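You operate a simulated robot arm through the tools that you are given. There is no shell and no other tool. Be economical: measure what you need, move in short steps, check, and stop when the job is done.

You run a simulated robot arm. Do the job below in one go: nothing can be reset, and whatever is moved stays where it is left.

Task
Clear the blue die's holes with the pin plate and brush off its dust.
Fine: work in the holed block; both tools back. Set down upright: pin plate, stiff brush. What is to be rubbed or washed off counts as gone when no trace of it is left.

It is judged by the outcome, as a careful person would: the job done as asked, and still so three seconds after it is handed in. It fails if anything else is knocked over, pushed out of place, dropped, spilled or broken.

Robot
A 6-joint arm with a two-finger parallel gripper, fixed in place. Base frame: the origin is at the foot of the arm, x ahead of it, y to its left, z up; the work surface is at about z = 0. Lengths are in m, angles in rad, forces in N, time in s.
With the tool pointing down near the work surface it reaches from about 0.14 to 0.58 m from the base axis. Its first joint turns from -1.152 to 1.152 rad. Payload 2.1 kg.
Tool frame: the origin (TCP) lies between the finger pads and is the grasp point; the fingertips stand 0.03 m ahead of it; z points along the fingers, y is the line along which they close. The gripper opens to 0.094 m. The fingers are 0.028 m wide and 0.01 m thick; the gripper's body (0.05 by 0.096 m) begins 0.055 m behind the TCP.
Orientation is told as [roll, pitch, yaw] about the base's x, y, z axes, in that order, counted from this pose: with the fingers straight down and closing along the base's y, the tool's x points along the base's -x, its y along +y and its z along -z.

Tools
- The arm moves only by the tool step_arm. Its argument "plan" is a list of rows, each a list of 7 numbers: the shift along the base's x, y, z in mm, then the turn, a rotation vector about the base's x, y, z in rad, then the opening, from 0 (shut) to 1 (fully open). In form: [[dx, dy, dz, wx, wy, wz, gripper], ...]. A call has 1 to 12 rows; each row is the pose to reach, as a shift and turn from the pose commanded when the call began. Rows are played at 5 a second. More than 0.05 m and 0.15 rad between two rows, or a gripper value outside its range, and nothing of the call is played. A pose out of reach is approached as far as the arm can. The call stops where the force on the tool passes 70 N (or 10 N more than at its start, if that is more) or the arm is blocked; 0.2 s more then pass. Each finger travels about 0.072 m/s and halts on what it meets, pressing with about 25 N; the grip force reading is that of the motor and also rises with nothing between the fingers. The clock runs only during rows and for 0.2 s after the last one: add rows that repeat a pose to give the fingers time. The reply holds the time, the measured pose of the TCP, the force on the tool along the base axes, the opening and the grip force, in the units named above and with some noise, with the torque about the TCP (base axes, N m) and any sound that the robot's microphone picked up.
- Cameras (640 x 400 px; columns grow to the right, rows downward): "scene" is fixed at [0.0601, -0.3678, 0.4964]; the picture's right is [0.78, -0.63, 0.00], its down [-0.29, -0.35, -0.89] and it looks along [0.56, 0.69, -0.45] (base axes); focal length 348 px, centre (320, 200). "wrist" rides on the gripper at [0.076, 0.014, -0.102] in the tool frame; the picture's right is [-0.18, 0.98, 0.00], its down [-0.75, -0.14, -0.64] and it looks along [-0.63, -0.12, 0.77] (tool axes); focal length 243 px, centre (320, 200). There is no depth. A picture from a camera that has moved, and an enlarged one, comes with that camera's place and axes in the base frame and with its lens.
- snapshot(camera): a new picture of that camera. No time passes.
- close_up(camera, box): a new picture of the part [left, top, right, bottom] of that camera's present view, enlarged. No time passes.
- finish_job(): hands the job in; it is judged then, once.

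Work in short steps. Places have to be worked out from the pictures, the camera data and where the tool is seen: move nearer, look again, correct. Check each grasp and each placing, and mend what went wrong. You have 120 turns and 64 pictures in all, those below and enlarged ones among them. Open the gripper and draw the arm clear of the work before you hand the job in, unless the task says otherwise; then end with one line.

The tools are called after "Emit:" as name(argument=value, ...) on one line, values as JSON. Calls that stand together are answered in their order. step_arm: Moves the arm, as the interface text tells. Its arguments: {"type":"object","properties":{"plan":{"type":"array","items":{"type":"array","items":{"type":"number"}}}},"required":["plan"]} The other tools are called the same way: snapshot (camera) takes a picture; close_up (camera, box) takes an enlarged picture of a part of a camera's view; finish_job () hands the job in.

At the start:

```text
clock: 0.0
tcp_pos: [0.3136, -0.0191, 0.333]
tcp_rot: [0.0, 0.001, 0.001]
wrist_force: [0.5, 0.7, 0.2]
torque: [0.0, 0.02, 0.0]
gripper_width: 0.0941
grasp_force: 0.0
```

scene: 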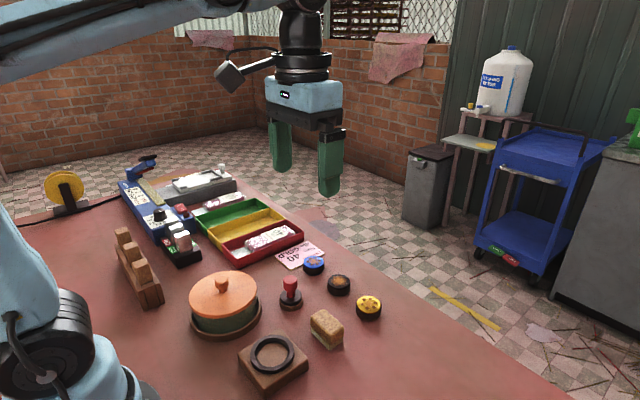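
wrist: 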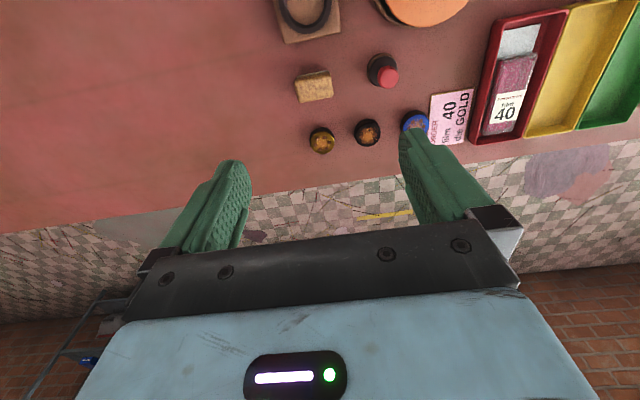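

I start with enlarged views of the work area to identify the dies, pin plate, brush and holed block.

Emit:
close_up(camera="scene", box=[180, 230, 400, 390])

Emit:
close_up(camera="wrist", box=[260, 0, 500, 160])

Emit:
close_up(camera="scene", box=[100, 140, 320, 310])

```text
2.50 times, centred on (290, 310) of scene
camera zoom: at [0.0601, -0.3678, 0.4964], right [0.78, -0.63, 0.0], down [-0.29, -0.35, -0.89], along [0.56, 0.69, -0.45], focal length 869 px, centre (395, -75)
```

zoom: 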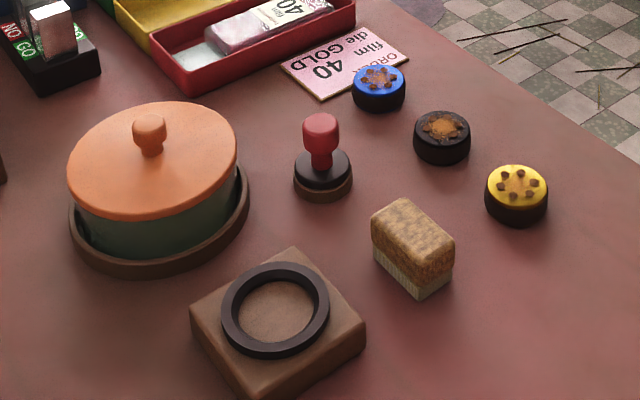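

```text
2.50 times, centred on (380, 80) of wrist
camera zoom: at [0.2384, -0.0064, 0.4361], right [0.18, 0.98, 0.0], down [0.75, -0.14, 0.64], along [0.63, -0.12, -0.77], focal length 606 px, centre (170, 500)
```

zoom: 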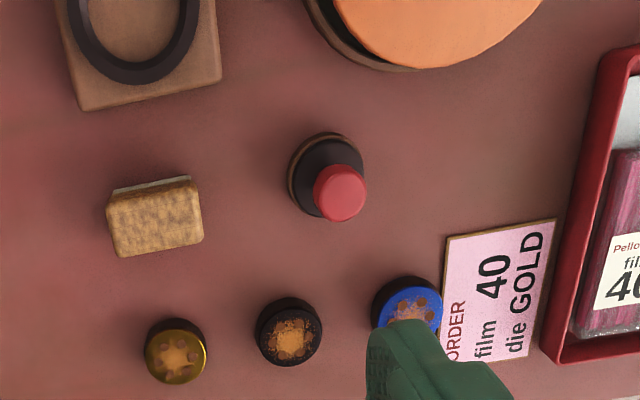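

```text
2.35 times, centred on (210, 225) of scene
camera zoom: at [0.0601, -0.3678, 0.4964], right [0.78, -0.63, 0.0], down [-0.29, -0.35, -0.89], along [0.56, 0.69, -0.45], focal length 818 px, centre (579, 141)
```

zoom: 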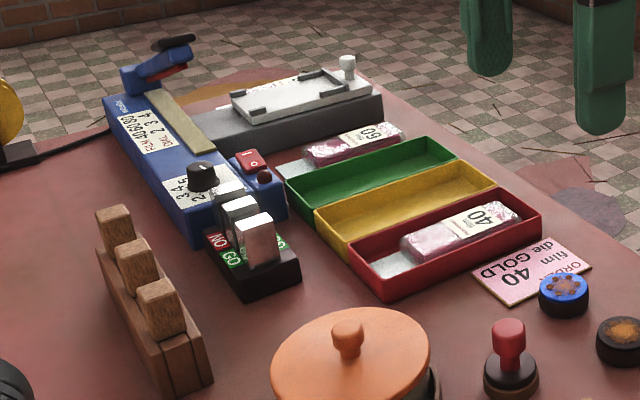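

The pin plate seems to be the red-handled disc at about (0.34, 0.066), the brush is the tan block, and the holed block with ring is at about (0.24, -0.02). The blue die is at about (0.44, 0.13). I move closer for a better look.

Emit:
step_arm(plan=[[-10, 27, -32, 0, 0, 0, 1], [-20, 55, -65, 0, 0, 0, 1], [-30, 82, -98, 0, 0, 0, 1], [-40, 110, -130, 0, 0, 0, 1], [-40, 110, -130, 0, 0, 0, 1]])

Emit:
snapshot(camera="wrist")

Emit:
close_up(camera="wrist", box=[220, 60, 420, 185])

Emit:
close_up(camera="scene", box=[270, 250, 390, 325])

```text
clock: 1.2
tcp_pos: [0.2747, 0.0901, 0.2012]
tcp_rot: [0.002, 0.0, -0.001]
wrist_force: [0.7, -1.2, 0.6]
torque: [0.01, -0.03, 0.0]
gripper_width: 0.0942
grasp_force: 0.0
```

```text
58 pictures are left
camera wrist: at [0.1989, 0.1032, 0.3038], right [0.18, 0.98, 0.0], down [0.75, -0.14, 0.64], along [0.63, -0.12, -0.77], focal length 243 px, centre (320, 200)
```

wrist: 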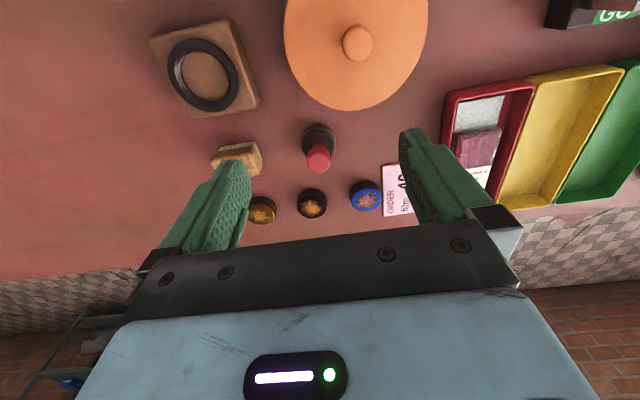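

```text
3.20 times, centred on (320, 122) of wrist
camera zoom: at [0.1989, 0.1032, 0.3038], right [0.18, 0.98, 0.0], down [0.75, -0.14, 0.64], along [0.63, -0.12, -0.77], focal length 776 px, centre (320, 448)
```

zoom: 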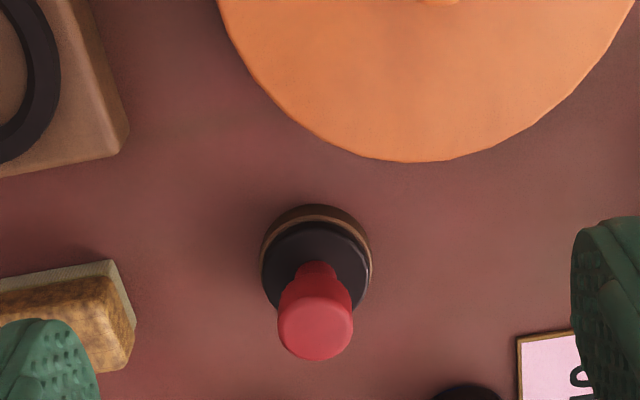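

```text
5.33 times, centred on (330, 288) of scene
camera zoom: at [0.0601, -0.3678, 0.4964], right [0.78, -0.63, 0.0], down [-0.29, -0.35, -0.89], along [0.56, 0.69, -0.45], focal length 1854 px, centre (267, -267)
```

zoom: 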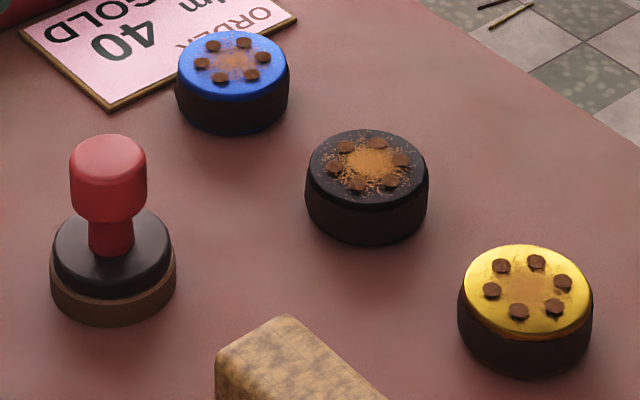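

The blue die has six holes, at ±30° and 90° by my estimate, at about (0.445, 0.131). I check the block and brush before grasping anything.

Emit:
close_up(camera="scene", box=[225, 300, 361, 385])

Emit:
close_up(camera="wrist", box=[140, 10, 300, 110])

```text
4.71 times, centred on (293, 342) of scene
camera zoom: at [0.0601, -0.3678, 0.4964], right [0.78, -0.63, 0.0], down [-0.29, -0.35, -0.89], along [0.56, 0.69, -0.45], focal length 1635 px, centre (447, -471)
```

zoom: 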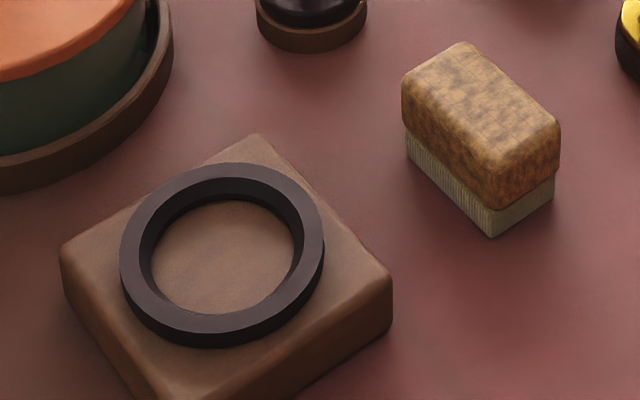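

```text
4.00 times, centred on (220, 60) of wrist
camera zoom: at [0.1989, 0.1032, 0.3038], right [0.18, 0.98, 0.0], down [0.75, -0.14, 0.64], along [0.63, -0.12, -0.77], focal length 970 px, centre (720, 760)
```

zoom: 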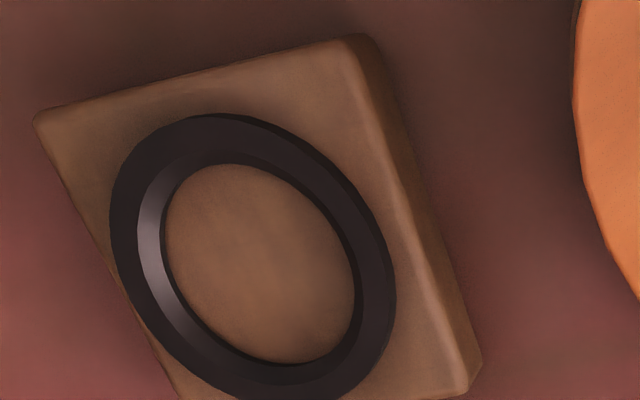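

The ring on the block is a shallow centring rim at about (0.239, -0.025). I move above the blue die while turning the gripper 90°, so the fingers close along x and clear the order card.

Emit:
step_arm(plan=[[15, 3, 0, 0, 0, 0.143, 1], [30, 7, 0, 0, 0, 0.286, 1], [45, 10, 0, 0, 0, 0.428, 1], [60, 14, 0, 0, 0, 0.571, 1], [75, 17, 0, 0, 0, 0.714, 1], [90, 20, 0, 0, 0, 0.857, 1], [105, 24, 0, 0, 0, 1.0, 1], [120, 27, 0, 0, 0, 1.142, 1], [135, 30, -10, 0, 0, 1.285, 1], [150, 34, -30, 0, 0, 1.428, 1], [162, 37, -50, 0, 0, 1.571, 1], [162, 37, -50, 0, 0, 1.571, 1]])

Emit:
snapshot(camera="wrist")

Emit:
snapshot(camera="scene")

```text
clock: 3.8
tcp_pos: [0.4363, 0.1283, 0.1529]
tcp_rot: [-0.001, 0.0, 1.572]
wrist_force: [-0.6, 0.1, -0.7]
torque: [-0.02, 0.04, 0.01]
gripper_width: 0.094
grasp_force: 0.1
```

```text
53 pictures are left
camera wrist: at [0.4228, 0.0513, 0.2563], right [-0.98, 0.18, 0.0], down [0.14, 0.75, 0.64], along [0.12, 0.63, -0.77], focal length 243 px, centre (320, 200)
```

wrist: 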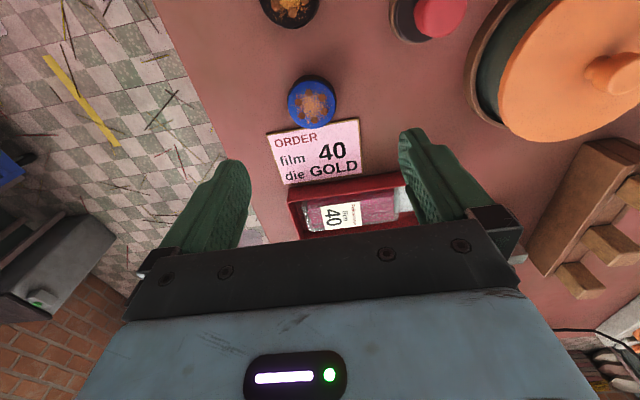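

```text
52 pictures are left
```

scene: 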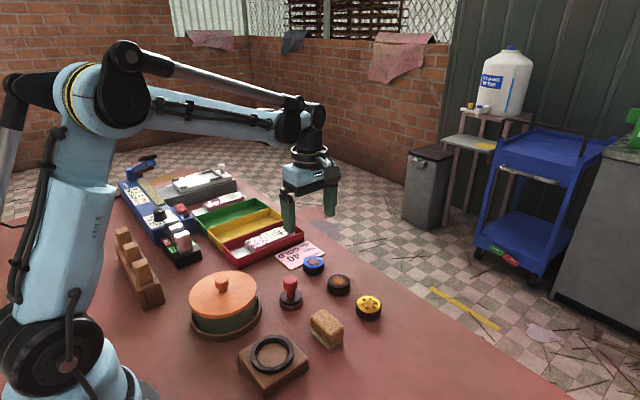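

The lateral readings put the die at about x 0.445, y 0.128. I shift and come partway down to check from close in.

Emit:
step_arm(plan=[[9, 0, -30, 0, 0, 0, 1], [9, 0, -70, 0, 0, 0, 1], [9, 0, -70, 0, 0, 0, 1]])

Emit:
snapshot(camera="wrist")

Emit:
close_up(camera="scene", box=[260, 180, 388, 300])

```text
clock: 4.6
tcp_pos: [0.4457, 0.1291, 0.0839]
tcp_rot: [0.001, -0.001, 1.57]
wrist_force: [-0.5, -0.5, -1.0]
torque: [0.04, -0.01, 0.0]
gripper_width: 0.0937
grasp_force: 0.0
```

```text
51 pictures are left
camera wrist: at [0.431, 0.0506, 0.1871], right [-0.98, 0.18, 0.0], down [0.14, 0.75, 0.64], along [0.12, 0.63, -0.77], focal length 243 px, centre (320, 200)
```

wrist: 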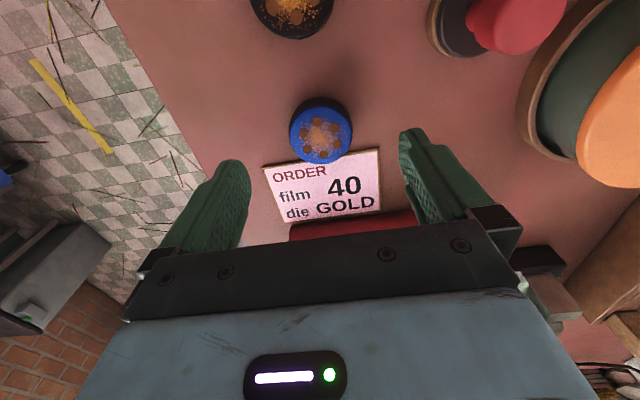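

```text
3.33 times, centred on (324, 240) of scene
camera zoom: at [0.0601, -0.3678, 0.4964], right [0.78, -0.63, 0.0], down [-0.29, -0.35, -0.89], along [0.56, 0.69, -0.45], focal length 1158 px, centre (307, 67)
```

zoom: 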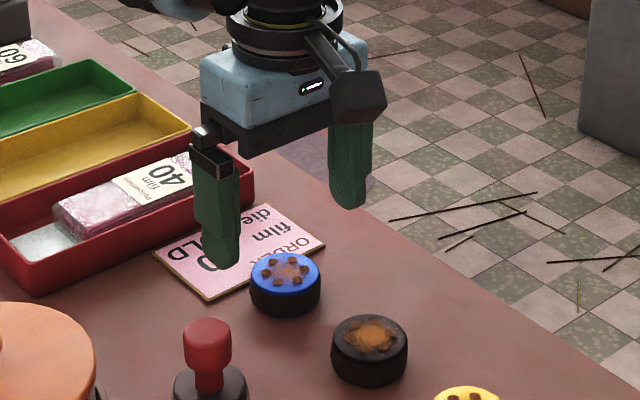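

The die reads (0.446, 0.130), aligned with the gripper. I go down to TCP z 0.040 and close.

Emit:
step_arm(plan=[[0, 1, -22, 0, 0, 0, 1], [0, 1, -44, 0, 0, 0, 1], [0, 1, -44, 0, 0, 0, 1], [0, 1, -44, 0, 0, 0, 0.3], [0, 1, -44, 0, 0, 0, 0.3], [0, 1, -44, 0, 0, 0, 0.3], [0, 1, -44, 0, 0, 0, 0.3]])

Emit:
close_up(camera="scene", box=[270, 210, 366, 290])

```text
clock: 6.2
tcp_pos: [0.4451, 0.1276, 0.039]
tcp_rot: [-0.001, 0.0, 1.57]
wrist_force: [0.1, 0.7, 0.1]
torque: [0.01, 0.0, 0.0]
gripper_width: 0.0443
grasp_force: 25.1
```

```text
5.00 times, centred on (318, 250) of scene
camera zoom: at [0.0601, -0.3678, 0.4964], right [0.78, -0.63, 0.0], down [-0.29, -0.35, -0.89], along [0.56, 0.69, -0.45], focal length 1738 px, centre (330, -50)
```

zoom: 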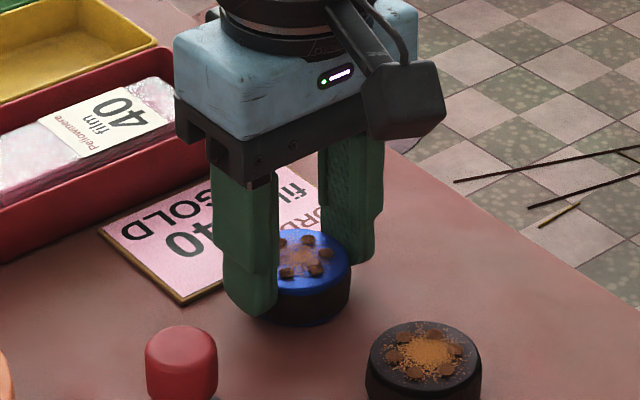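

The die is held (width 0.044). I lift it and carry it above the ring.

Emit:
step_arm(plan=[[0, 0, 15, 0, 0, 0, 0.3], [0, 0, 60, 0, 0, 0, 0.3], [0, 0, 108, 0, 0, 0, 0.3], [-35, -26, 108, 0, 0, 0, 0.3], [-70, -52, 108, 0, 0, 0, 0.3], [-104, -77, 108, 0, 0, 0, 0.3], [-138, -103, 108, 0, 0, 0, 0.3], [-172, -128, 108, 0, 0, 0, 0.3], [-206, -154, 108, 0, 0, 0, 0.3], [-206, -154, 85, 0, 0, 0, 0.3], [-206, -154, 70, 0, 0, 0, 0.3], [-206, -154, 70, 0, 0, 0, 0.3]])

Emit:
snapshot(camera="wrist")

Emit:
close_up(camera="scene", box=[190, 220, 370, 390])

```text
clock: 8.8
tcp_pos: [0.2396, -0.0242, 0.1084]
tcp_rot: [0.0, 0.0, 1.571]
wrist_force: [0.2, 0.1, -2.7]
torque: [0.0, 0.07, 0.0]
gripper_width: 0.0443
grasp_force: 25.1
```

```text
48 pictures are left
camera wrist: at [0.2261, -0.1026, 0.2115], right [-0.98, 0.18, 0.0], down [0.14, 0.75, 0.64], along [0.12, 0.63, -0.77], focal length 243 px, centre (320, 200)
```

wrist: 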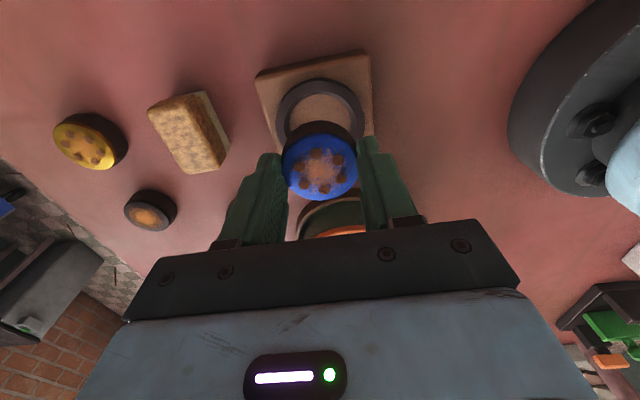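

```text
2.35 times, centred on (280, 305) of scene
camera zoom: at [0.0601, -0.3678, 0.4964], right [0.78, -0.63, 0.0], down [-0.29, -0.35, -0.89], along [0.56, 0.69, -0.45], focal length 818 px, centre (414, -47)
```

zoom: 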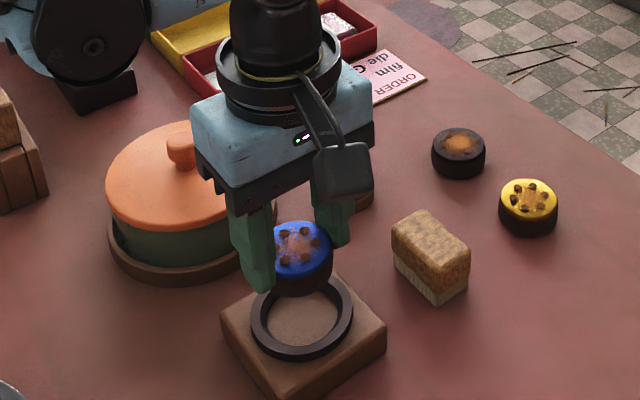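

The ring looks to be a few mm toward -y of the die. I zoom in for a better measure.

Emit:
close_up(camera="wrist", box=[240, 40, 400, 220])

```text
2.22 times, centred on (320, 130) of wrist
camera zoom: at [0.2261, -0.1026, 0.2115], right [-0.98, 0.18, 0.0], down [0.14, 0.75, 0.64], along [0.12, 0.63, -0.77], focal length 539 px, centre (320, 356)
```

zoom: 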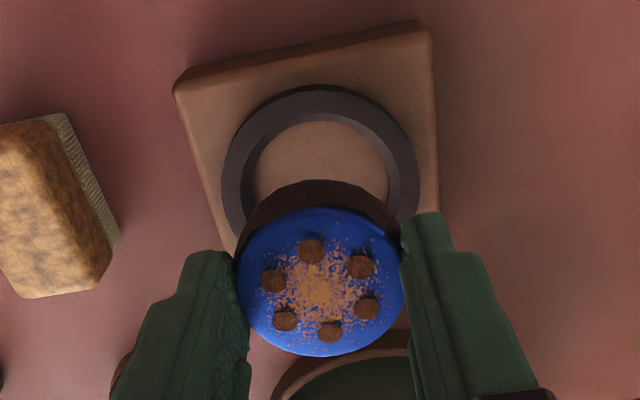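

Estimates put the ring centre at y between -0.022 and -0.028. I go down until the die is about 10 mm above the rim and compare directly.

Emit:
step_arm(plan=[[0, 0, -15, 0, 0, 0, 0.3], [0, 0, -30, 0, 0, 0, 0.3], [0, 0, -30, 0, 0, 0, 0.3]])

Emit:
close_up(camera="wrist", box=[240, 40, 400, 220])

Emit:
close_up(camera="scene", box=[215, 290, 335, 390])

```text
clock: 9.6
tcp_pos: [0.2397, -0.0257, 0.0798]
tcp_rot: [0.001, 0.001, 1.57]
wrist_force: [0.8, -0.4, -2.0]
torque: [-0.01, 0.0, 0.01]
gripper_width: 0.0445
grasp_force: 25.0
```

```text
2.22 times, centred on (320, 130) of wrist
camera zoom: at [0.2253, -0.1031, 0.1822], right [-0.98, 0.18, 0.0], down [0.14, 0.75, 0.64], along [0.12, 0.63, -0.77], focal length 539 px, centre (320, 356)
```

zoom: 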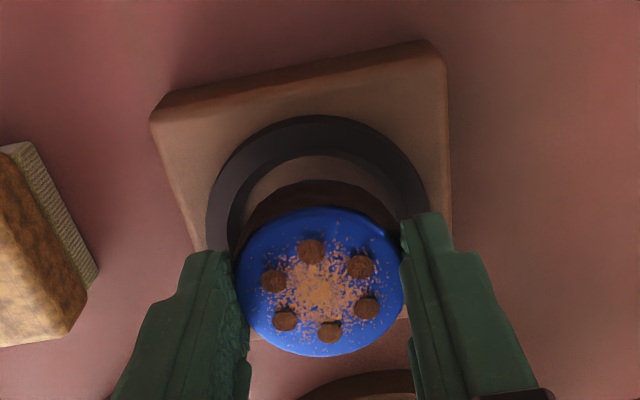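

```text
4.00 times, centred on (275, 340) of scene
camera zoom: at [0.0601, -0.3678, 0.4964], right [0.78, -0.63, 0.0], down [-0.29, -0.35, -0.89], along [0.56, 0.69, -0.45], focal length 1390 px, centre (500, -360)
```

zoom: 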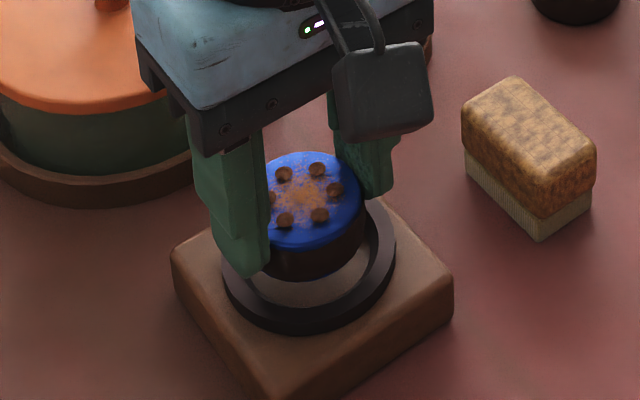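

Relative to the ring the die is off by only about 1 mm. I nudge (+1, +0.5) and lower it in small steps, watching the force.

Emit:
step_arm(plan=[[1, 0.5, 0, 0, 0, 0, 0.3], [1, 0.5, -8, 0, 0, 0, 0.3], [1, 0.5, -12, 0, 0, 0, 0.3], [1, 0.5, -15, 0, 0, 0, 0.3], [1, 0.5, -17, 0, 0, 0, 0.3], [1, 0.5, -17, 0, 0, 0, 0.3]])

Emit:
close_up(camera="scene", box=[215, 290, 335, 390])

```text
clock: 10.9
tcp_pos: [0.2406, -0.025, 0.0646]
tcp_rot: [0.002, 0.002, 1.572]
wrist_force: [-4.5, 0.9, 19.0]
torque: [-0.01, -0.39, 0.06]
gripper_width: 0.0443
grasp_force: 24.9
stopped in row 6: the force on the tool passed its limit at 74 N (the readings are from after the stop); the commanded pose is now the measured one
```

```text
4.00 times, centred on (275, 340) of scene
camera zoom: at [0.06, -0.3678, 0.4964], right [0.78, -0.63, 0.0], down [-0.29, -0.35, -0.89], along [0.56, 0.69, -0.45], focal length 1390 px, centre (500, -360)
```

zoom: 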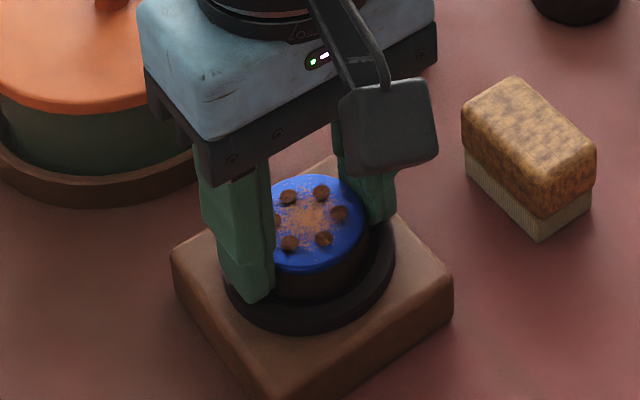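

Contact came on the +x side at z 0.0646, with Fx negative and a negative torque about y. I lift 3 mm, shift -1.5 mm in x and try again gently.

Emit:
step_arm(plan=[[0, 0, 3, 0, 0, 0, 0.3], [-1.5, 0, 3, 0, 0, 0, 0.3], [-1.5, 0, 0, 0, 0, 0, 0.3], [-1.5, 0, -1, 0, 0, 0, 0.3]])

Emit:
close_up(camera="wrist", box=[240, 40, 400, 220])

```text
clock: 11.9
tcp_pos: [0.2391, -0.025, 0.0641]
tcp_rot: [0.003, 0.002, 1.57]
wrist_force: [-4.6, -0.6, 20.2]
torque: [0.11, -0.55, -0.01]
gripper_width: 0.0445
grasp_force: 24.9
stopped in row 4: the force on the tool passed its limit at 88 N (the readings are from after the stop); the commanded pose is now the measured one
```

```text
2.22 times, centred on (320, 130) of wrist
camera zoom: at [0.2258, -0.1029, 0.167], right [-0.98, 0.18, 0.01], down [0.14, 0.75, 0.64], along [0.11, 0.63, -0.77], focal length 539 px, centre (320, 356)
```

zoom: 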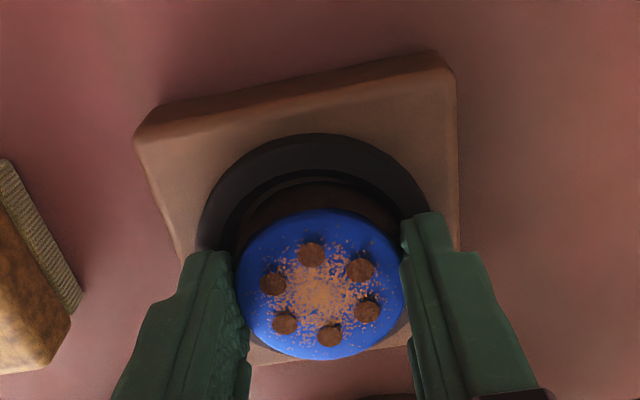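

The contact height didn't change, so either the die is on the floor or the fingertips are meeting the rim. I look closely.

Emit:
close_up(camera="scene", box=[245, 325, 317, 377])

```text
7.69 times, centred on (281, 351) of scene
camera zoom: at [0.06, -0.3678, 0.4964], right [0.78, -0.63, 0.0], down [-0.29, -0.35, -0.89], along [0.56, 0.69, -0.45], focal length 2673 px, centre (620, -962)
```

zoom: 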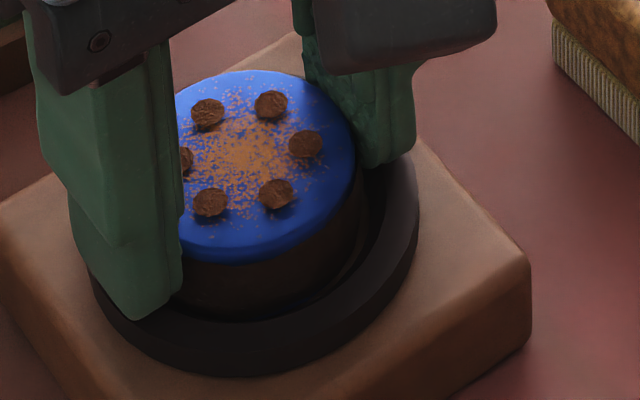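

The torque arm of about 27 mm points to a fingertip touching the rim, so the die should be down at or very near the floor. I raise 0.5 mm, open, and lift away.

Emit:
step_arm(plan=[[0, 0, 0.5, 0, 0, 0, 0.3], [0, 0, 0.5, 0, 0, 0, 0.55], [0, 0, 1, 0, 0, 0, 0.7], [0, 0, 1, 0, 0, 0, 0.7], [0, 0, 25, 0, 0, 0, 0.7], [0, 0, 65, 0, 0, 0, 0.7], [0, 0, 65, 0, 0, 0, 0.7]])

Emit:
close_up(camera="scene", box=[233, 317, 329, 387])

Emit:
snapshot(camera="wrist")

```text
clock: 13.5
tcp_pos: [0.2375, -0.0269, 0.1299]
tcp_rot: [0.006, -0.001, 1.57]
wrist_force: [0.0, 0.2, -0.6]
torque: [0.01, 0.0, -0.01]
gripper_width: 0.0658
grasp_force: 0.2
```

```text
5.71 times, centred on (281, 352) of scene
camera zoom: at [0.0601, -0.3678, 0.4964], right [0.78, -0.63, 0.0], down [-0.29, -0.35, -0.89], along [0.56, 0.69, -0.45], focal length 1986 px, centre (543, -669)
```

zoom: 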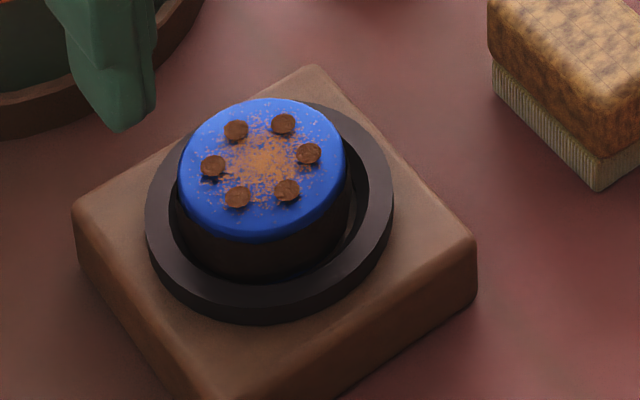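

```text
39 pictures are left
camera wrist: at [0.2241, -0.1038, 0.2323], right [-0.98, 0.18, 0.0], down [0.14, 0.75, 0.64], along [0.11, 0.63, -0.77], focal length 243 px, centre (320, 200)
```

wrist: 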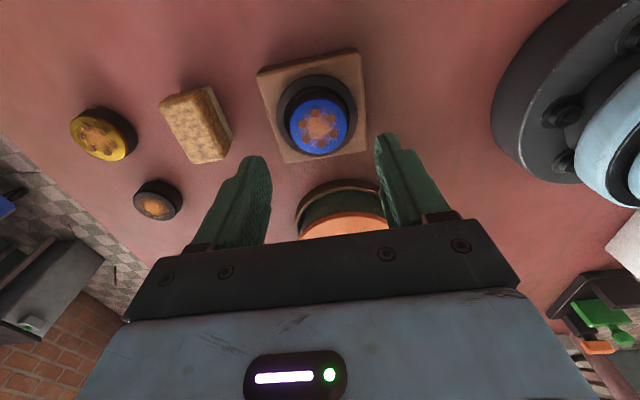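

The die sits level inside the rim at about (0.239, -0.024), holes still at ±30° and 90°. Next I move above the pin plate's handle for a nearer look.

Emit:
step_arm(plan=[[25, 25, 10, 0, 0, 0, 0.7], [50, 50, 10, 0, 0, 0, 0.7], [75, 75, 10, 0, 0, 0, 0.7], [102, 97, 10, 0, 0, 0, 0.7], [102, 97, 0, 0, 0, 0, 0.7]])

Emit:
snapshot(camera="wrist")

Emit:
close_up(camera="scene", box=[230, 190, 358, 320])

```text
clock: 14.7
tcp_pos: [0.3407, 0.073, 0.1276]
tcp_rot: [0.006, 0.0, 1.57]
wrist_force: [-0.3, 0.0, -0.5]
torque: [0.0, -0.01, 0.0]
gripper_width: 0.066
grasp_force: 0.1
```

```text
38 pictures are left
camera wrist: at [0.3271, -0.0041, 0.2312], right [-0.98, 0.18, 0.0], down [0.14, 0.75, 0.64], along [0.12, 0.63, -0.77], focal length 243 px, centre (320, 200)
```

wrist: 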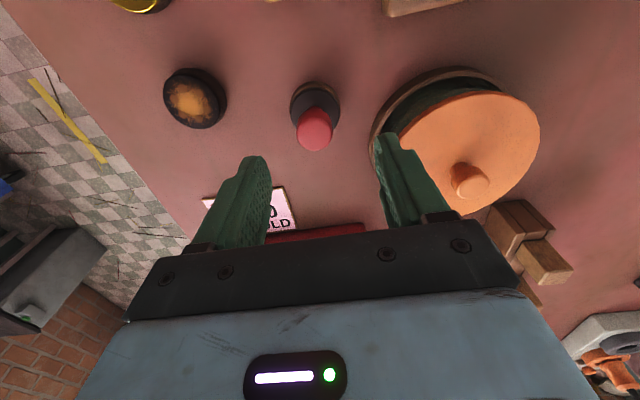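

```text
3.08 times, centred on (294, 255) of scene
camera zoom: at [0.0601, -0.3677, 0.4964], right [0.78, -0.63, 0.0], down [-0.29, -0.35, -0.89], along [0.56, 0.69, -0.45], focal length 1069 px, centre (400, 31)
```

zoom: 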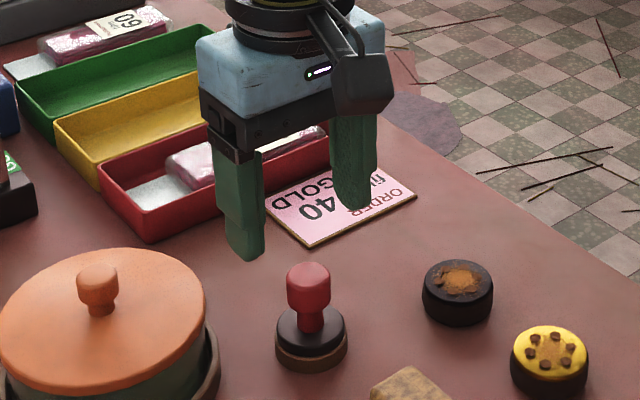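

The knob is at about (0.345, 0.070), its top near z 0.065. I descend around it with tips ending at about z 0.03, above the disc, and stop to check before closing.

Emit:
step_arm(plan=[[4, -3, -20, 0, 0, 0, 0.7], [4, -3, -45, 0, 0, 0, 0.7], [4, -3, -68, 0, 0, 0, 0.7], [4, -3, -68, 0, 0, 0, 0.7]])

Emit:
close_up(camera="scene", box=[250, 240, 346, 320])

Emit:
close_up(camera="wrist", box=[240, 60, 400, 240])

```text
clock: 15.7
tcp_pos: [0.3445, 0.069, 0.0598]
tcp_rot: [0.005, 0.001, 1.57]
wrist_force: [0.0, 0.3, -0.1]
torque: [0.02, -0.01, 0.01]
gripper_width: 0.066
grasp_force: 0.1
```

```text
5.00 times, centred on (298, 280) of scene
camera zoom: at [0.0601, -0.3678, 0.4964], right [0.78, -0.63, 0.0], down [-0.29, -0.35, -0.89], along [0.56, 0.69, -0.45], focal length 1738 px, centre (430, -200)
```

zoom: 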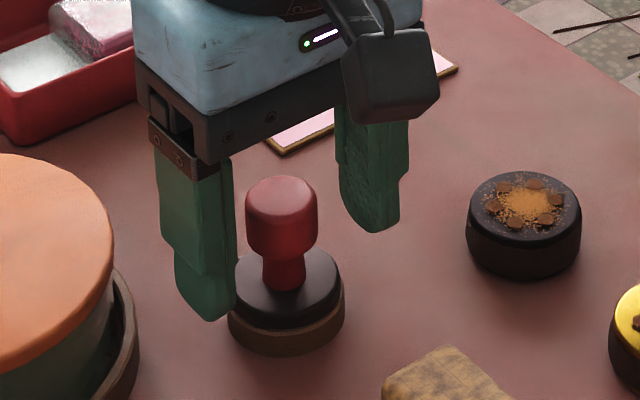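

```text
2.22 times, centred on (320, 150) of wrist
camera zoom: at [0.3309, -0.0084, 0.1637], right [-0.98, 0.18, 0.0], down [0.14, 0.75, 0.64], along [0.11, 0.63, -0.77], focal length 539 px, centre (320, 311)
```

zoom: 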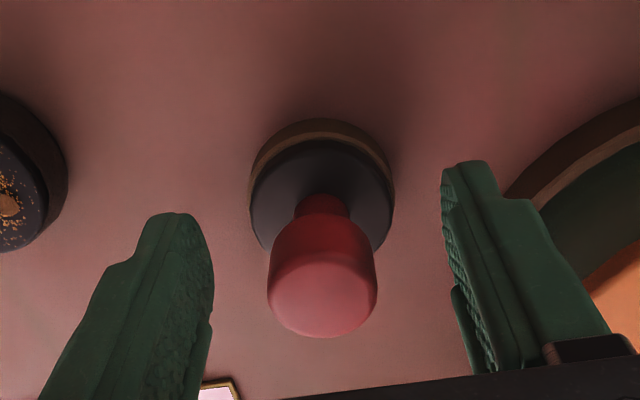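

The knob is centred between the fingers. I close.

Emit:
step_arm(plan=[[0, 1, 0, 0, 0, 0, 0.45], [0, 1, 0, 0, 0, 0, 0.15], [0, 1, 0, 0, 0, 0, 0.15], [0, 1, 0, 0, 0, 0, 0.15], [0, 1, 10, 0, 0, 0, 0.15], [0, 1, 40, 0, 0, 0, 0.15], [0, 1, 40, 0, 0, 0, 0.15]])

Emit:
close_up(camera="scene", box=[250, 230, 346, 310])

```text
clock: 17.3
tcp_pos: [0.343, 0.0693, 0.1015]
tcp_rot: [0.006, 0.0, 1.572]
wrist_force: [0.3, 1.0, -2.1]
torque: [-0.04, -0.03, 0.05]
gripper_width: 0.0291
grasp_force: 25.1
```

```text
5.00 times, centred on (298, 270) of scene
camera zoom: at [0.0601, -0.3678, 0.4964], right [0.78, -0.63, 0.0], down [-0.29, -0.35, -0.89], along [0.56, 0.69, -0.45], focal length 1738 px, centre (430, -150)
```

zoom: 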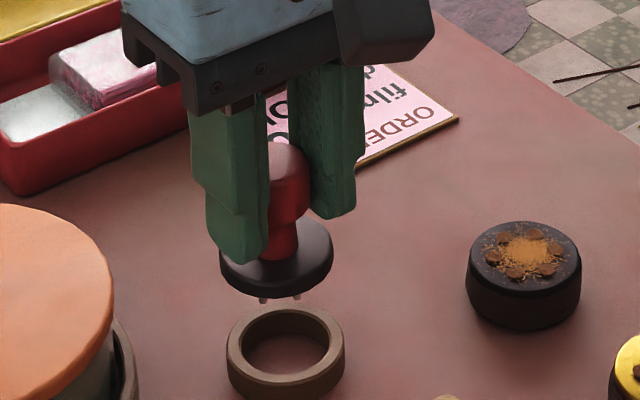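

The plate lifts off a brown ring stand and its pins show below. I raise it nearer camera height to see the pin layout.

Emit:
step_arm(plan=[[0, 0, 45, 0, 0, 0, 0.15], [0, 0, 90, 0, 0, 0, 0.15], [0, 0, 135, 0, 0, 0, 0.15], [0, 0, 180, 0, 0, 0, 0.15], [0, 0, 225, 0, 0, 0, 0.15], [0, 0, 270, 0, 0, 0, 0.15], [0, 0, 300, 0, 0, 0, 0.15], [0, 0, 300, 0, 0, 0, 0.15]])

Emit:
snapshot(camera="scene")

```text
clock: 19.1
tcp_pos: [0.3429, 0.0694, 0.4013]
tcp_rot: [0.006, -0.001, 1.571]
wrist_force: [1.1, -0.2, -1.9]
torque: [-0.01, 0.03, 0.03]
gripper_width: 0.0287
grasp_force: 25.0
```

```text
33 pictures are left
```

scene: 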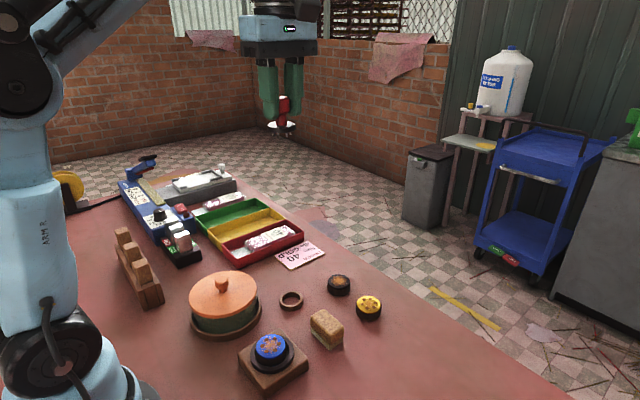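

I tilt the tool about 0.75 rad toward the scene camera to see the pins on the underside.

Emit:
step_arm(plan=[[0, 0, 0, -0.12, 0.077, 0, 0.15], [0, 0, 0, -0.24, 0.154, 0, 0.15], [0, 0, 0, -0.36, 0.231, 0, 0.15], [0, 0, 0, -0.48, 0.308, 0, 0.15], [0, 0, 0, -0.6, 0.386, 0, 0.15], [0, 0, 0, -0.68, 0.437, 0, 0.15], [0, 0, 0, -0.68, 0.437, 0, 0.15]])

Emit:
close_up(camera="scene", box=[230, 80, 326, 140])

```text
clock: 20.7
tcp_pos: [0.3479, 0.0643, 0.4017]
tcp_rot: [0.324, 0.469, 1.649]
wrist_force: [0.2, -0.6, -1.2]
torque: [0.02, -0.01, 0.0]
gripper_width: 0.029
grasp_force: 24.7
out of reach, approached as far as the arm can: row 4, 5, 6, 7
```

```text
6.67 times, centred on (278, 110) of scene
camera zoom: at [0.0601, -0.3678, 0.4964], right [0.78, -0.63, 0.0], down [-0.29, -0.35, -0.89], along [0.56, 0.69, -0.45], focal length 2317 px, centre (600, 800)
```

zoom: 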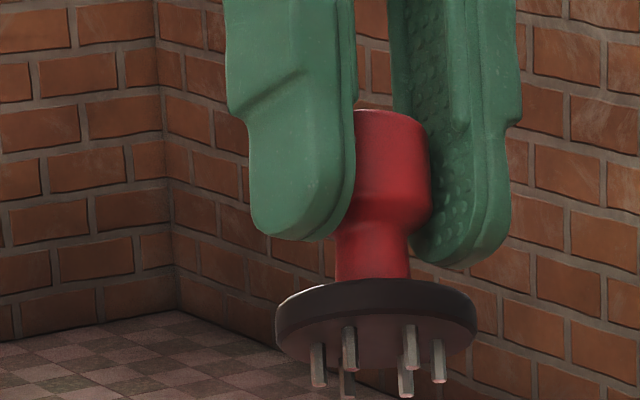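

The six pins form a hexagon. Working back through the tilt, they sit at about 29°, 89° and so on, matching the die's holes within a degree or two. I undo the tilt.

Emit:
step_arm(plan=[[0, 0, 0, 0.12, -0.077, 0, 0.15], [0, 0, 0, 0.24, -0.154, 0, 0.15], [0, 0, 0, 0.36, -0.231, 0, 0.15], [0, 0, 0, 0.473, -0.304, 0, 0.15], [0, 0, 0, 0.473, -0.304, 0, 0.15]])

```text
clock: 21.9
tcp_pos: [0.3465, 0.0629, 0.4016]
tcp_rot: [-0.005, 0.001, 1.57]
wrist_force: [0.2, 0.0, -1.4]
torque: [-0.03, 0.02, 0.02]
gripper_width: 0.0289
grasp_force: 25.4
```

The tool is level again. I move above the die at about z 0.13.

Emit:
step_arm(plan=[[-20, -16, -35, 0, 0, 0, 0.15], [-40, -32, -70, 0, 0, 0, 0.15], [-60, -48, -105, 0, 0, 0, 0.15], [-80, -65, -140, 0, 0, 0, 0.15], [-100, -80, -180, 0, 0, 0, 0.15], [-107.5, -86, -220, 0, 0, 0, 0.15], [-107.5, -86, -262, 0, 0, 0, 0.15], [-107.5, -86, -282, 0, 0, 0, 0.15], [-107.5, -86, -282, 0, 0, 0, 0.15]])

Emit:
close_up(camera="wrist", box=[240, 40, 400, 220])

Emit:
close_up(camera="scene", box=[225, 295, 325, 375])

```text
clock: 23.9
tcp_pos: [0.2381, -0.023, 0.119]
tcp_rot: [-0.003, 0.001, 1.57]
wrist_force: [-0.7, -0.8, -1.3]
torque: [-0.05, 0.0, 0.02]
gripper_width: 0.0288
grasp_force: 25.0
```

```text
2.22 times, centred on (320, 130) of wrist
camera zoom: at [0.2234, -0.1005, 0.222], right [-0.98, 0.18, 0.0], down [0.14, 0.75, 0.64], along [0.12, 0.63, -0.77], focal length 539 px, centre (320, 356)
```

zoom: 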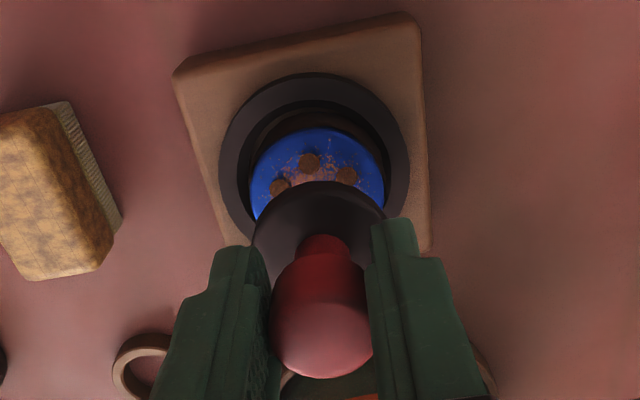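

```text
5.00 times, centred on (275, 335) of scene
camera zoom: at [0.0601, -0.3678, 0.4964], right [0.78, -0.63, 0.0], down [-0.29, -0.35, -0.89], along [0.56, 0.69, -0.45], focal length 1738 px, centre (545, -475)
```

zoom: 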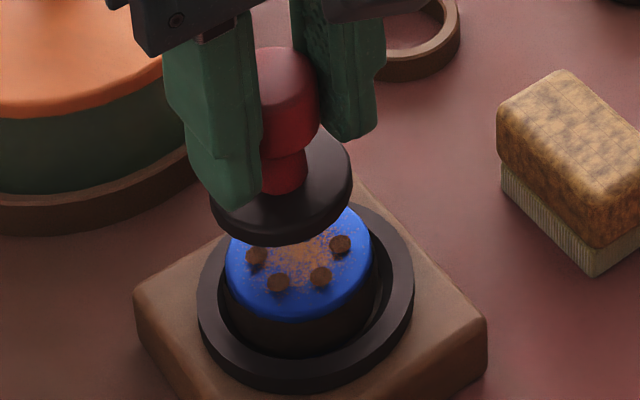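

In the scene view the plate is about 3.5 mm left of the die. I shift (+1.2, -4) mm and lower a little to recheck.

Emit:
step_arm(plan=[[1.2, -4, 0, 0, 0, 0, 0.15], [1.2, -4, -8, 0, 0, 0, 0.15], [1.2, -4, -8, 0, 0, 0, 0.15]])

Emit:
close_up(camera="wrist", box=[260, 70, 380, 205])

Emit:
close_up(camera="scene", box=[240, 315, 310, 371])

```text
clock: 24.7
tcp_pos: [0.2401, -0.0268, 0.1111]
tcp_rot: [-0.003, 0.001, 1.57]
wrist_force: [-0.6, 0.2, -1.4]
torque: [0.0, -0.04, 0.0]
gripper_width: 0.0285
grasp_force: 24.8
```

```text
2.96 times, centred on (320, 138) of wrist
camera zoom: at [0.2256, -0.1045, 0.214], right [-0.98, 0.18, 0.0], down [0.14, 0.75, 0.64], along [0.12, 0.63, -0.77], focal length 719 px, centre (320, 385)
```

zoom: 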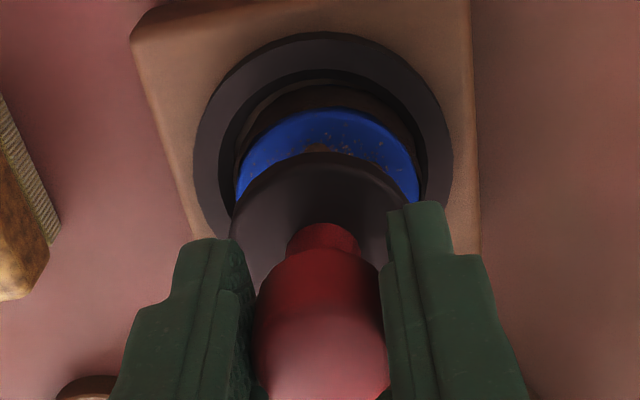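

```text
7.14 times, centred on (275, 343) of scene
camera zoom: at [0.0601, -0.3678, 0.4964], right [0.78, -0.63, 0.0], down [-0.29, -0.35, -0.89], along [0.56, 0.69, -0.45], focal length 2482 px, centre (641, -821)
```

zoom: 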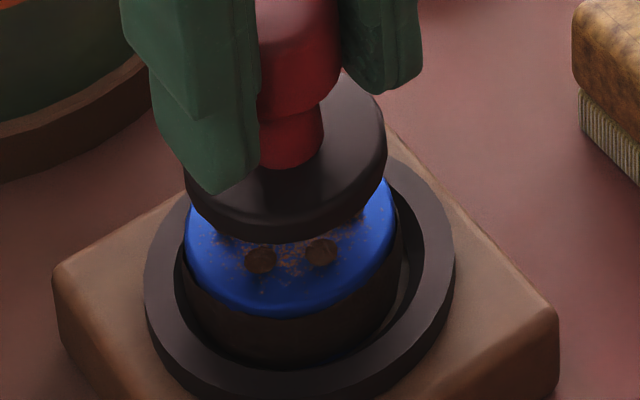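

The plate is aligned within about a millimetre. I nudge -0.7 mm in x and lower slowly, watching for contact.

Emit:
step_arm(plan=[[-0.7, 0, 0, 0, 0, 0, 0.15], [-0.7, 0, -3, 0, 0, 0, 0.15], [-0.7, 0, -6, 0, 0, 0, 0.15], [-0.7, 0, -8, 0, 0, 0, 0.15], [-0.7, 0, -10, 0, 0, 0, 0.15]])

Emit:
close_up(camera="scene", box=[240, 315, 310, 371])

```text
clock: 25.9
tcp_pos: [0.2406, -0.0254, 0.1008]
tcp_rot: [-0.003, 0.002, 1.57]
wrist_force: [0.1, -0.3, -1.5]
torque: [0.0, 0.01, -0.01]
gripper_width: 0.0285
grasp_force: 25.4
```

```text
7.14 times, centred on (275, 343) of scene
camera zoom: at [0.0601, -0.3678, 0.4964], right [0.78, -0.63, 0.0], down [-0.29, -0.35, -0.89], along [0.56, 0.69, -0.45], focal length 2482 px, centre (641, -821)
```

zoom: 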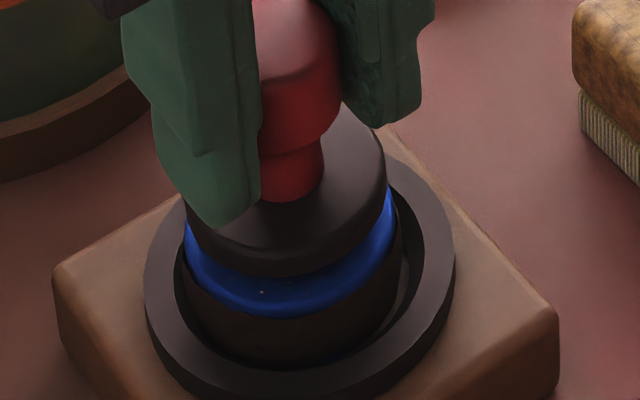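

No contact yet. I continue down in 2 mm steps.

Emit:
step_arm(plan=[[0.2, -0.4, -2, 0, 0, 0, 0.15], [0.2, -0.4, -4, 0, 0, 0, 0.15], [0.2, -0.4, -6, 0, 0, 0, 0.15], [0.2, -0.4, -8, 0, 0, 0, 0.15], [0.2, -0.4, -9, 0, 0, 0, 0.15]])

Emit:
close_up(camera="scene", box=[240, 315, 310, 371])

```text
clock: 27.1
tcp_pos: [0.2396, -0.0262, 0.0909]
tcp_rot: [-0.004, 0.002, 1.57]
wrist_force: [-0.5, 6.0, 17.6]
torque: [0.05, 0.13, -0.06]
gripper_width: 0.0278
grasp_force: 25.4
```

```text
7.14 times, centred on (275, 343) of scene
camera zoom: at [0.06, -0.3677, 0.4964], right [0.78, -0.63, 0.0], down [-0.29, -0.35, -0.89], along [0.56, 0.69, -0.45], focal length 2482 px, centre (641, -821)
```

zoom: 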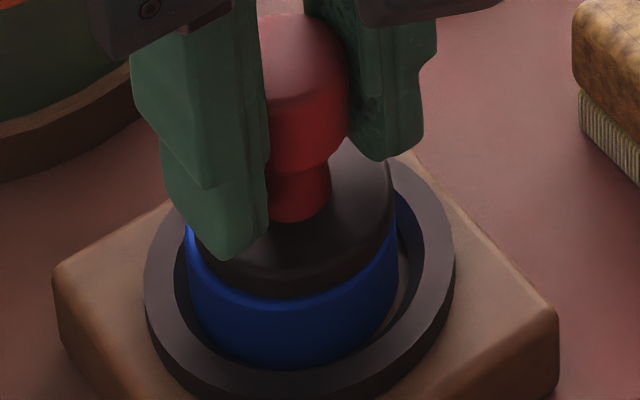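

Contact at 17 N, and the plate looks seated on the die. I press about 1 mm more, then lift straight up to inspect.

Emit:
step_arm(plan=[[0, 0, -1, 0, 0, 0, 0.15], [0, 0, -1, 0, 0, 0, 0.15]])

Emit:
step_arm(plan=[[0, 0, 5, 0, 0, 0, 0.15], [0, 0, 15, 0, 0, 0, 0.15], [0, 0, 40, 0, 0, 0, 0.15], [0, 0, 60, 0, 0, 0, 0.15], [0, 0, 60, 0, 0, 0, 0.15]])

Emit:
close_up(camera="scene", box=[240, 315, 310, 371])

```text
clock: 27.7
tcp_pos: [0.239, -0.0271, 0.0907]
tcp_rot: [-0.005, 0.004, 1.571]
wrist_force: [2.8, 1.7, 15.0]
torque: [-0.01, 0.11, 0.01]
gripper_width: 0.0272
grasp_force: 24.8
```

```text
clock: 28.9
tcp_pos: [0.2402, -0.0255, 0.1512]
tcp_rot: [-0.004, 0.002, 1.57]
wrist_force: [-0.6, 0.2, -1.0]
torque: [0.0, 0.0, 0.01]
gripper_width: 0.0273
grasp_force: 25.2
```

```text
7.14 times, centred on (275, 343) of scene
camera zoom: at [0.0601, -0.3678, 0.4964], right [0.78, -0.63, 0.0], down [-0.29, -0.35, -0.89], along [0.56, 0.69, -0.45], focal length 2482 px, centre (641, -821)
```

zoom: 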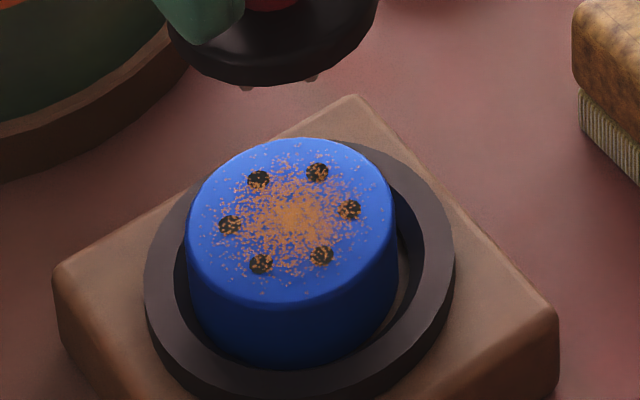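

The holes are now open and only the dust remains. I carry the pin plate back above its ring stand.

Emit:
step_arm(plan=[[25, 23, 0, 0, 0, 0, 0.15], [50, 46, 0, 0, 0, 0, 0.15], [75, 69, 0, 0, 0, 0, 0.15], [104, 95, 0, 0, 0, 0, 0.15], [104, 95, -40, 0, 0, 0, 0.15], [104, 95, -68, 0, 0, 0, 0.15], [104, 95, -68, 0, 0, 0, 0.15]])

Emit:
close_up(camera="scene", box=[255, 255, 327, 312])

Emit:
close_up(camera="wrist", box=[260, 70, 380, 205])

```text
clock: 30.5
tcp_pos: [0.3443, 0.0691, 0.0839]
tcp_rot: [-0.003, 0.002, 1.57]
wrist_force: [0.1, 0.0, -0.5]
torque: [-0.01, -0.01, -0.01]
gripper_width: 0.0273
grasp_force: 25.4
```

```text
7.02 times, centred on (291, 284) of scene
camera zoom: at [0.0601, -0.3678, 0.4964], right [0.78, -0.63, 0.0], down [-0.29, -0.35, -0.89], along [0.56, 0.69, -0.45], focal length 2439 px, centre (524, -386)
```

zoom: 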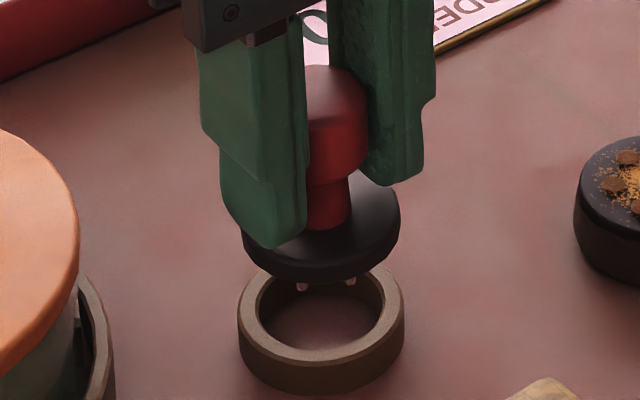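

```text
2.96 times, centred on (320, 138) of wrist
camera zoom: at [0.3296, -0.0081, 0.1864], right [-0.98, 0.18, 0.0], down [0.14, 0.75, 0.64], along [0.12, 0.63, -0.77], focal length 719 px, centre (320, 385)
```

zoom: 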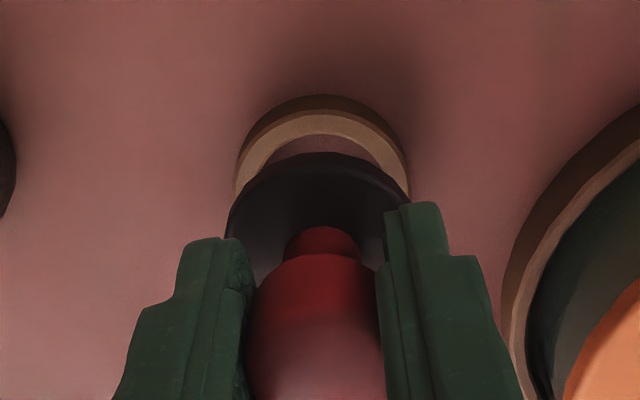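

The plate is over its stand within about 1 mm. I nudge slightly and lower until it touches.

Emit:
step_arm(plan=[[-0.5, 0.5, -12, 0, 0, 0, 0.15], [-0.5, 0.5, -20, 0, 0, 0, 0.15], [-0.5, 0.5, -24, 0, 0, 0, 0.15], [-0.5, 0.5, -26, 0, 0, 0, 0.15], [-0.5, 0.5, -26, 0, 0, 0, 0.15]])

Emit:
close_up(camera="scene", box=[255, 255, 327, 312])

```text
clock: 31.7
tcp_pos: [0.3444, 0.0684, 0.0578]
tcp_rot: [-0.002, 0.001, 1.57]
wrist_force: [0.6, -0.9, -1.0]
torque: [-0.03, 0.01, -0.02]
gripper_width: 0.0274
grasp_force: 25.2
```

```text
7.02 times, centred on (291, 284) of scene
camera zoom: at [0.0601, -0.3678, 0.4964], right [0.78, -0.63, 0.0], down [-0.29, -0.35, -0.89], along [0.56, 0.69, -0.45], focal length 2439 px, centre (524, -386)
```

zoom: 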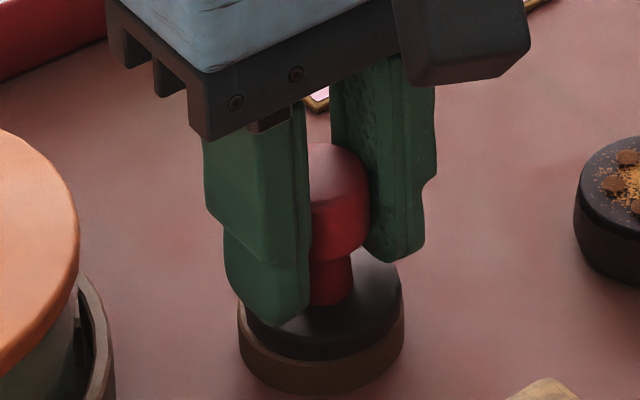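

Nearly down, but no contact force yet. I lower in half-millimetre steps.

Emit:
step_arm(plan=[[0, 0, -0.7, 0, 0, 0, 0.15], [0, 0, -1.4, 0, 0, 0, 0.15], [0, 0, -2, 0, 0, 0, 0.15], [0, 0, -2, 0, 0, 0, 0.15]])

```text
clock: 32.7
tcp_pos: [0.3437, 0.0684, 0.0552]
tcp_rot: [-0.003, 0.001, 1.571]
wrist_force: [0.3, -0.5, -1.9]
torque: [-0.01, 0.0, -0.01]
gripper_width: 0.0274
grasp_force: 25.0
```

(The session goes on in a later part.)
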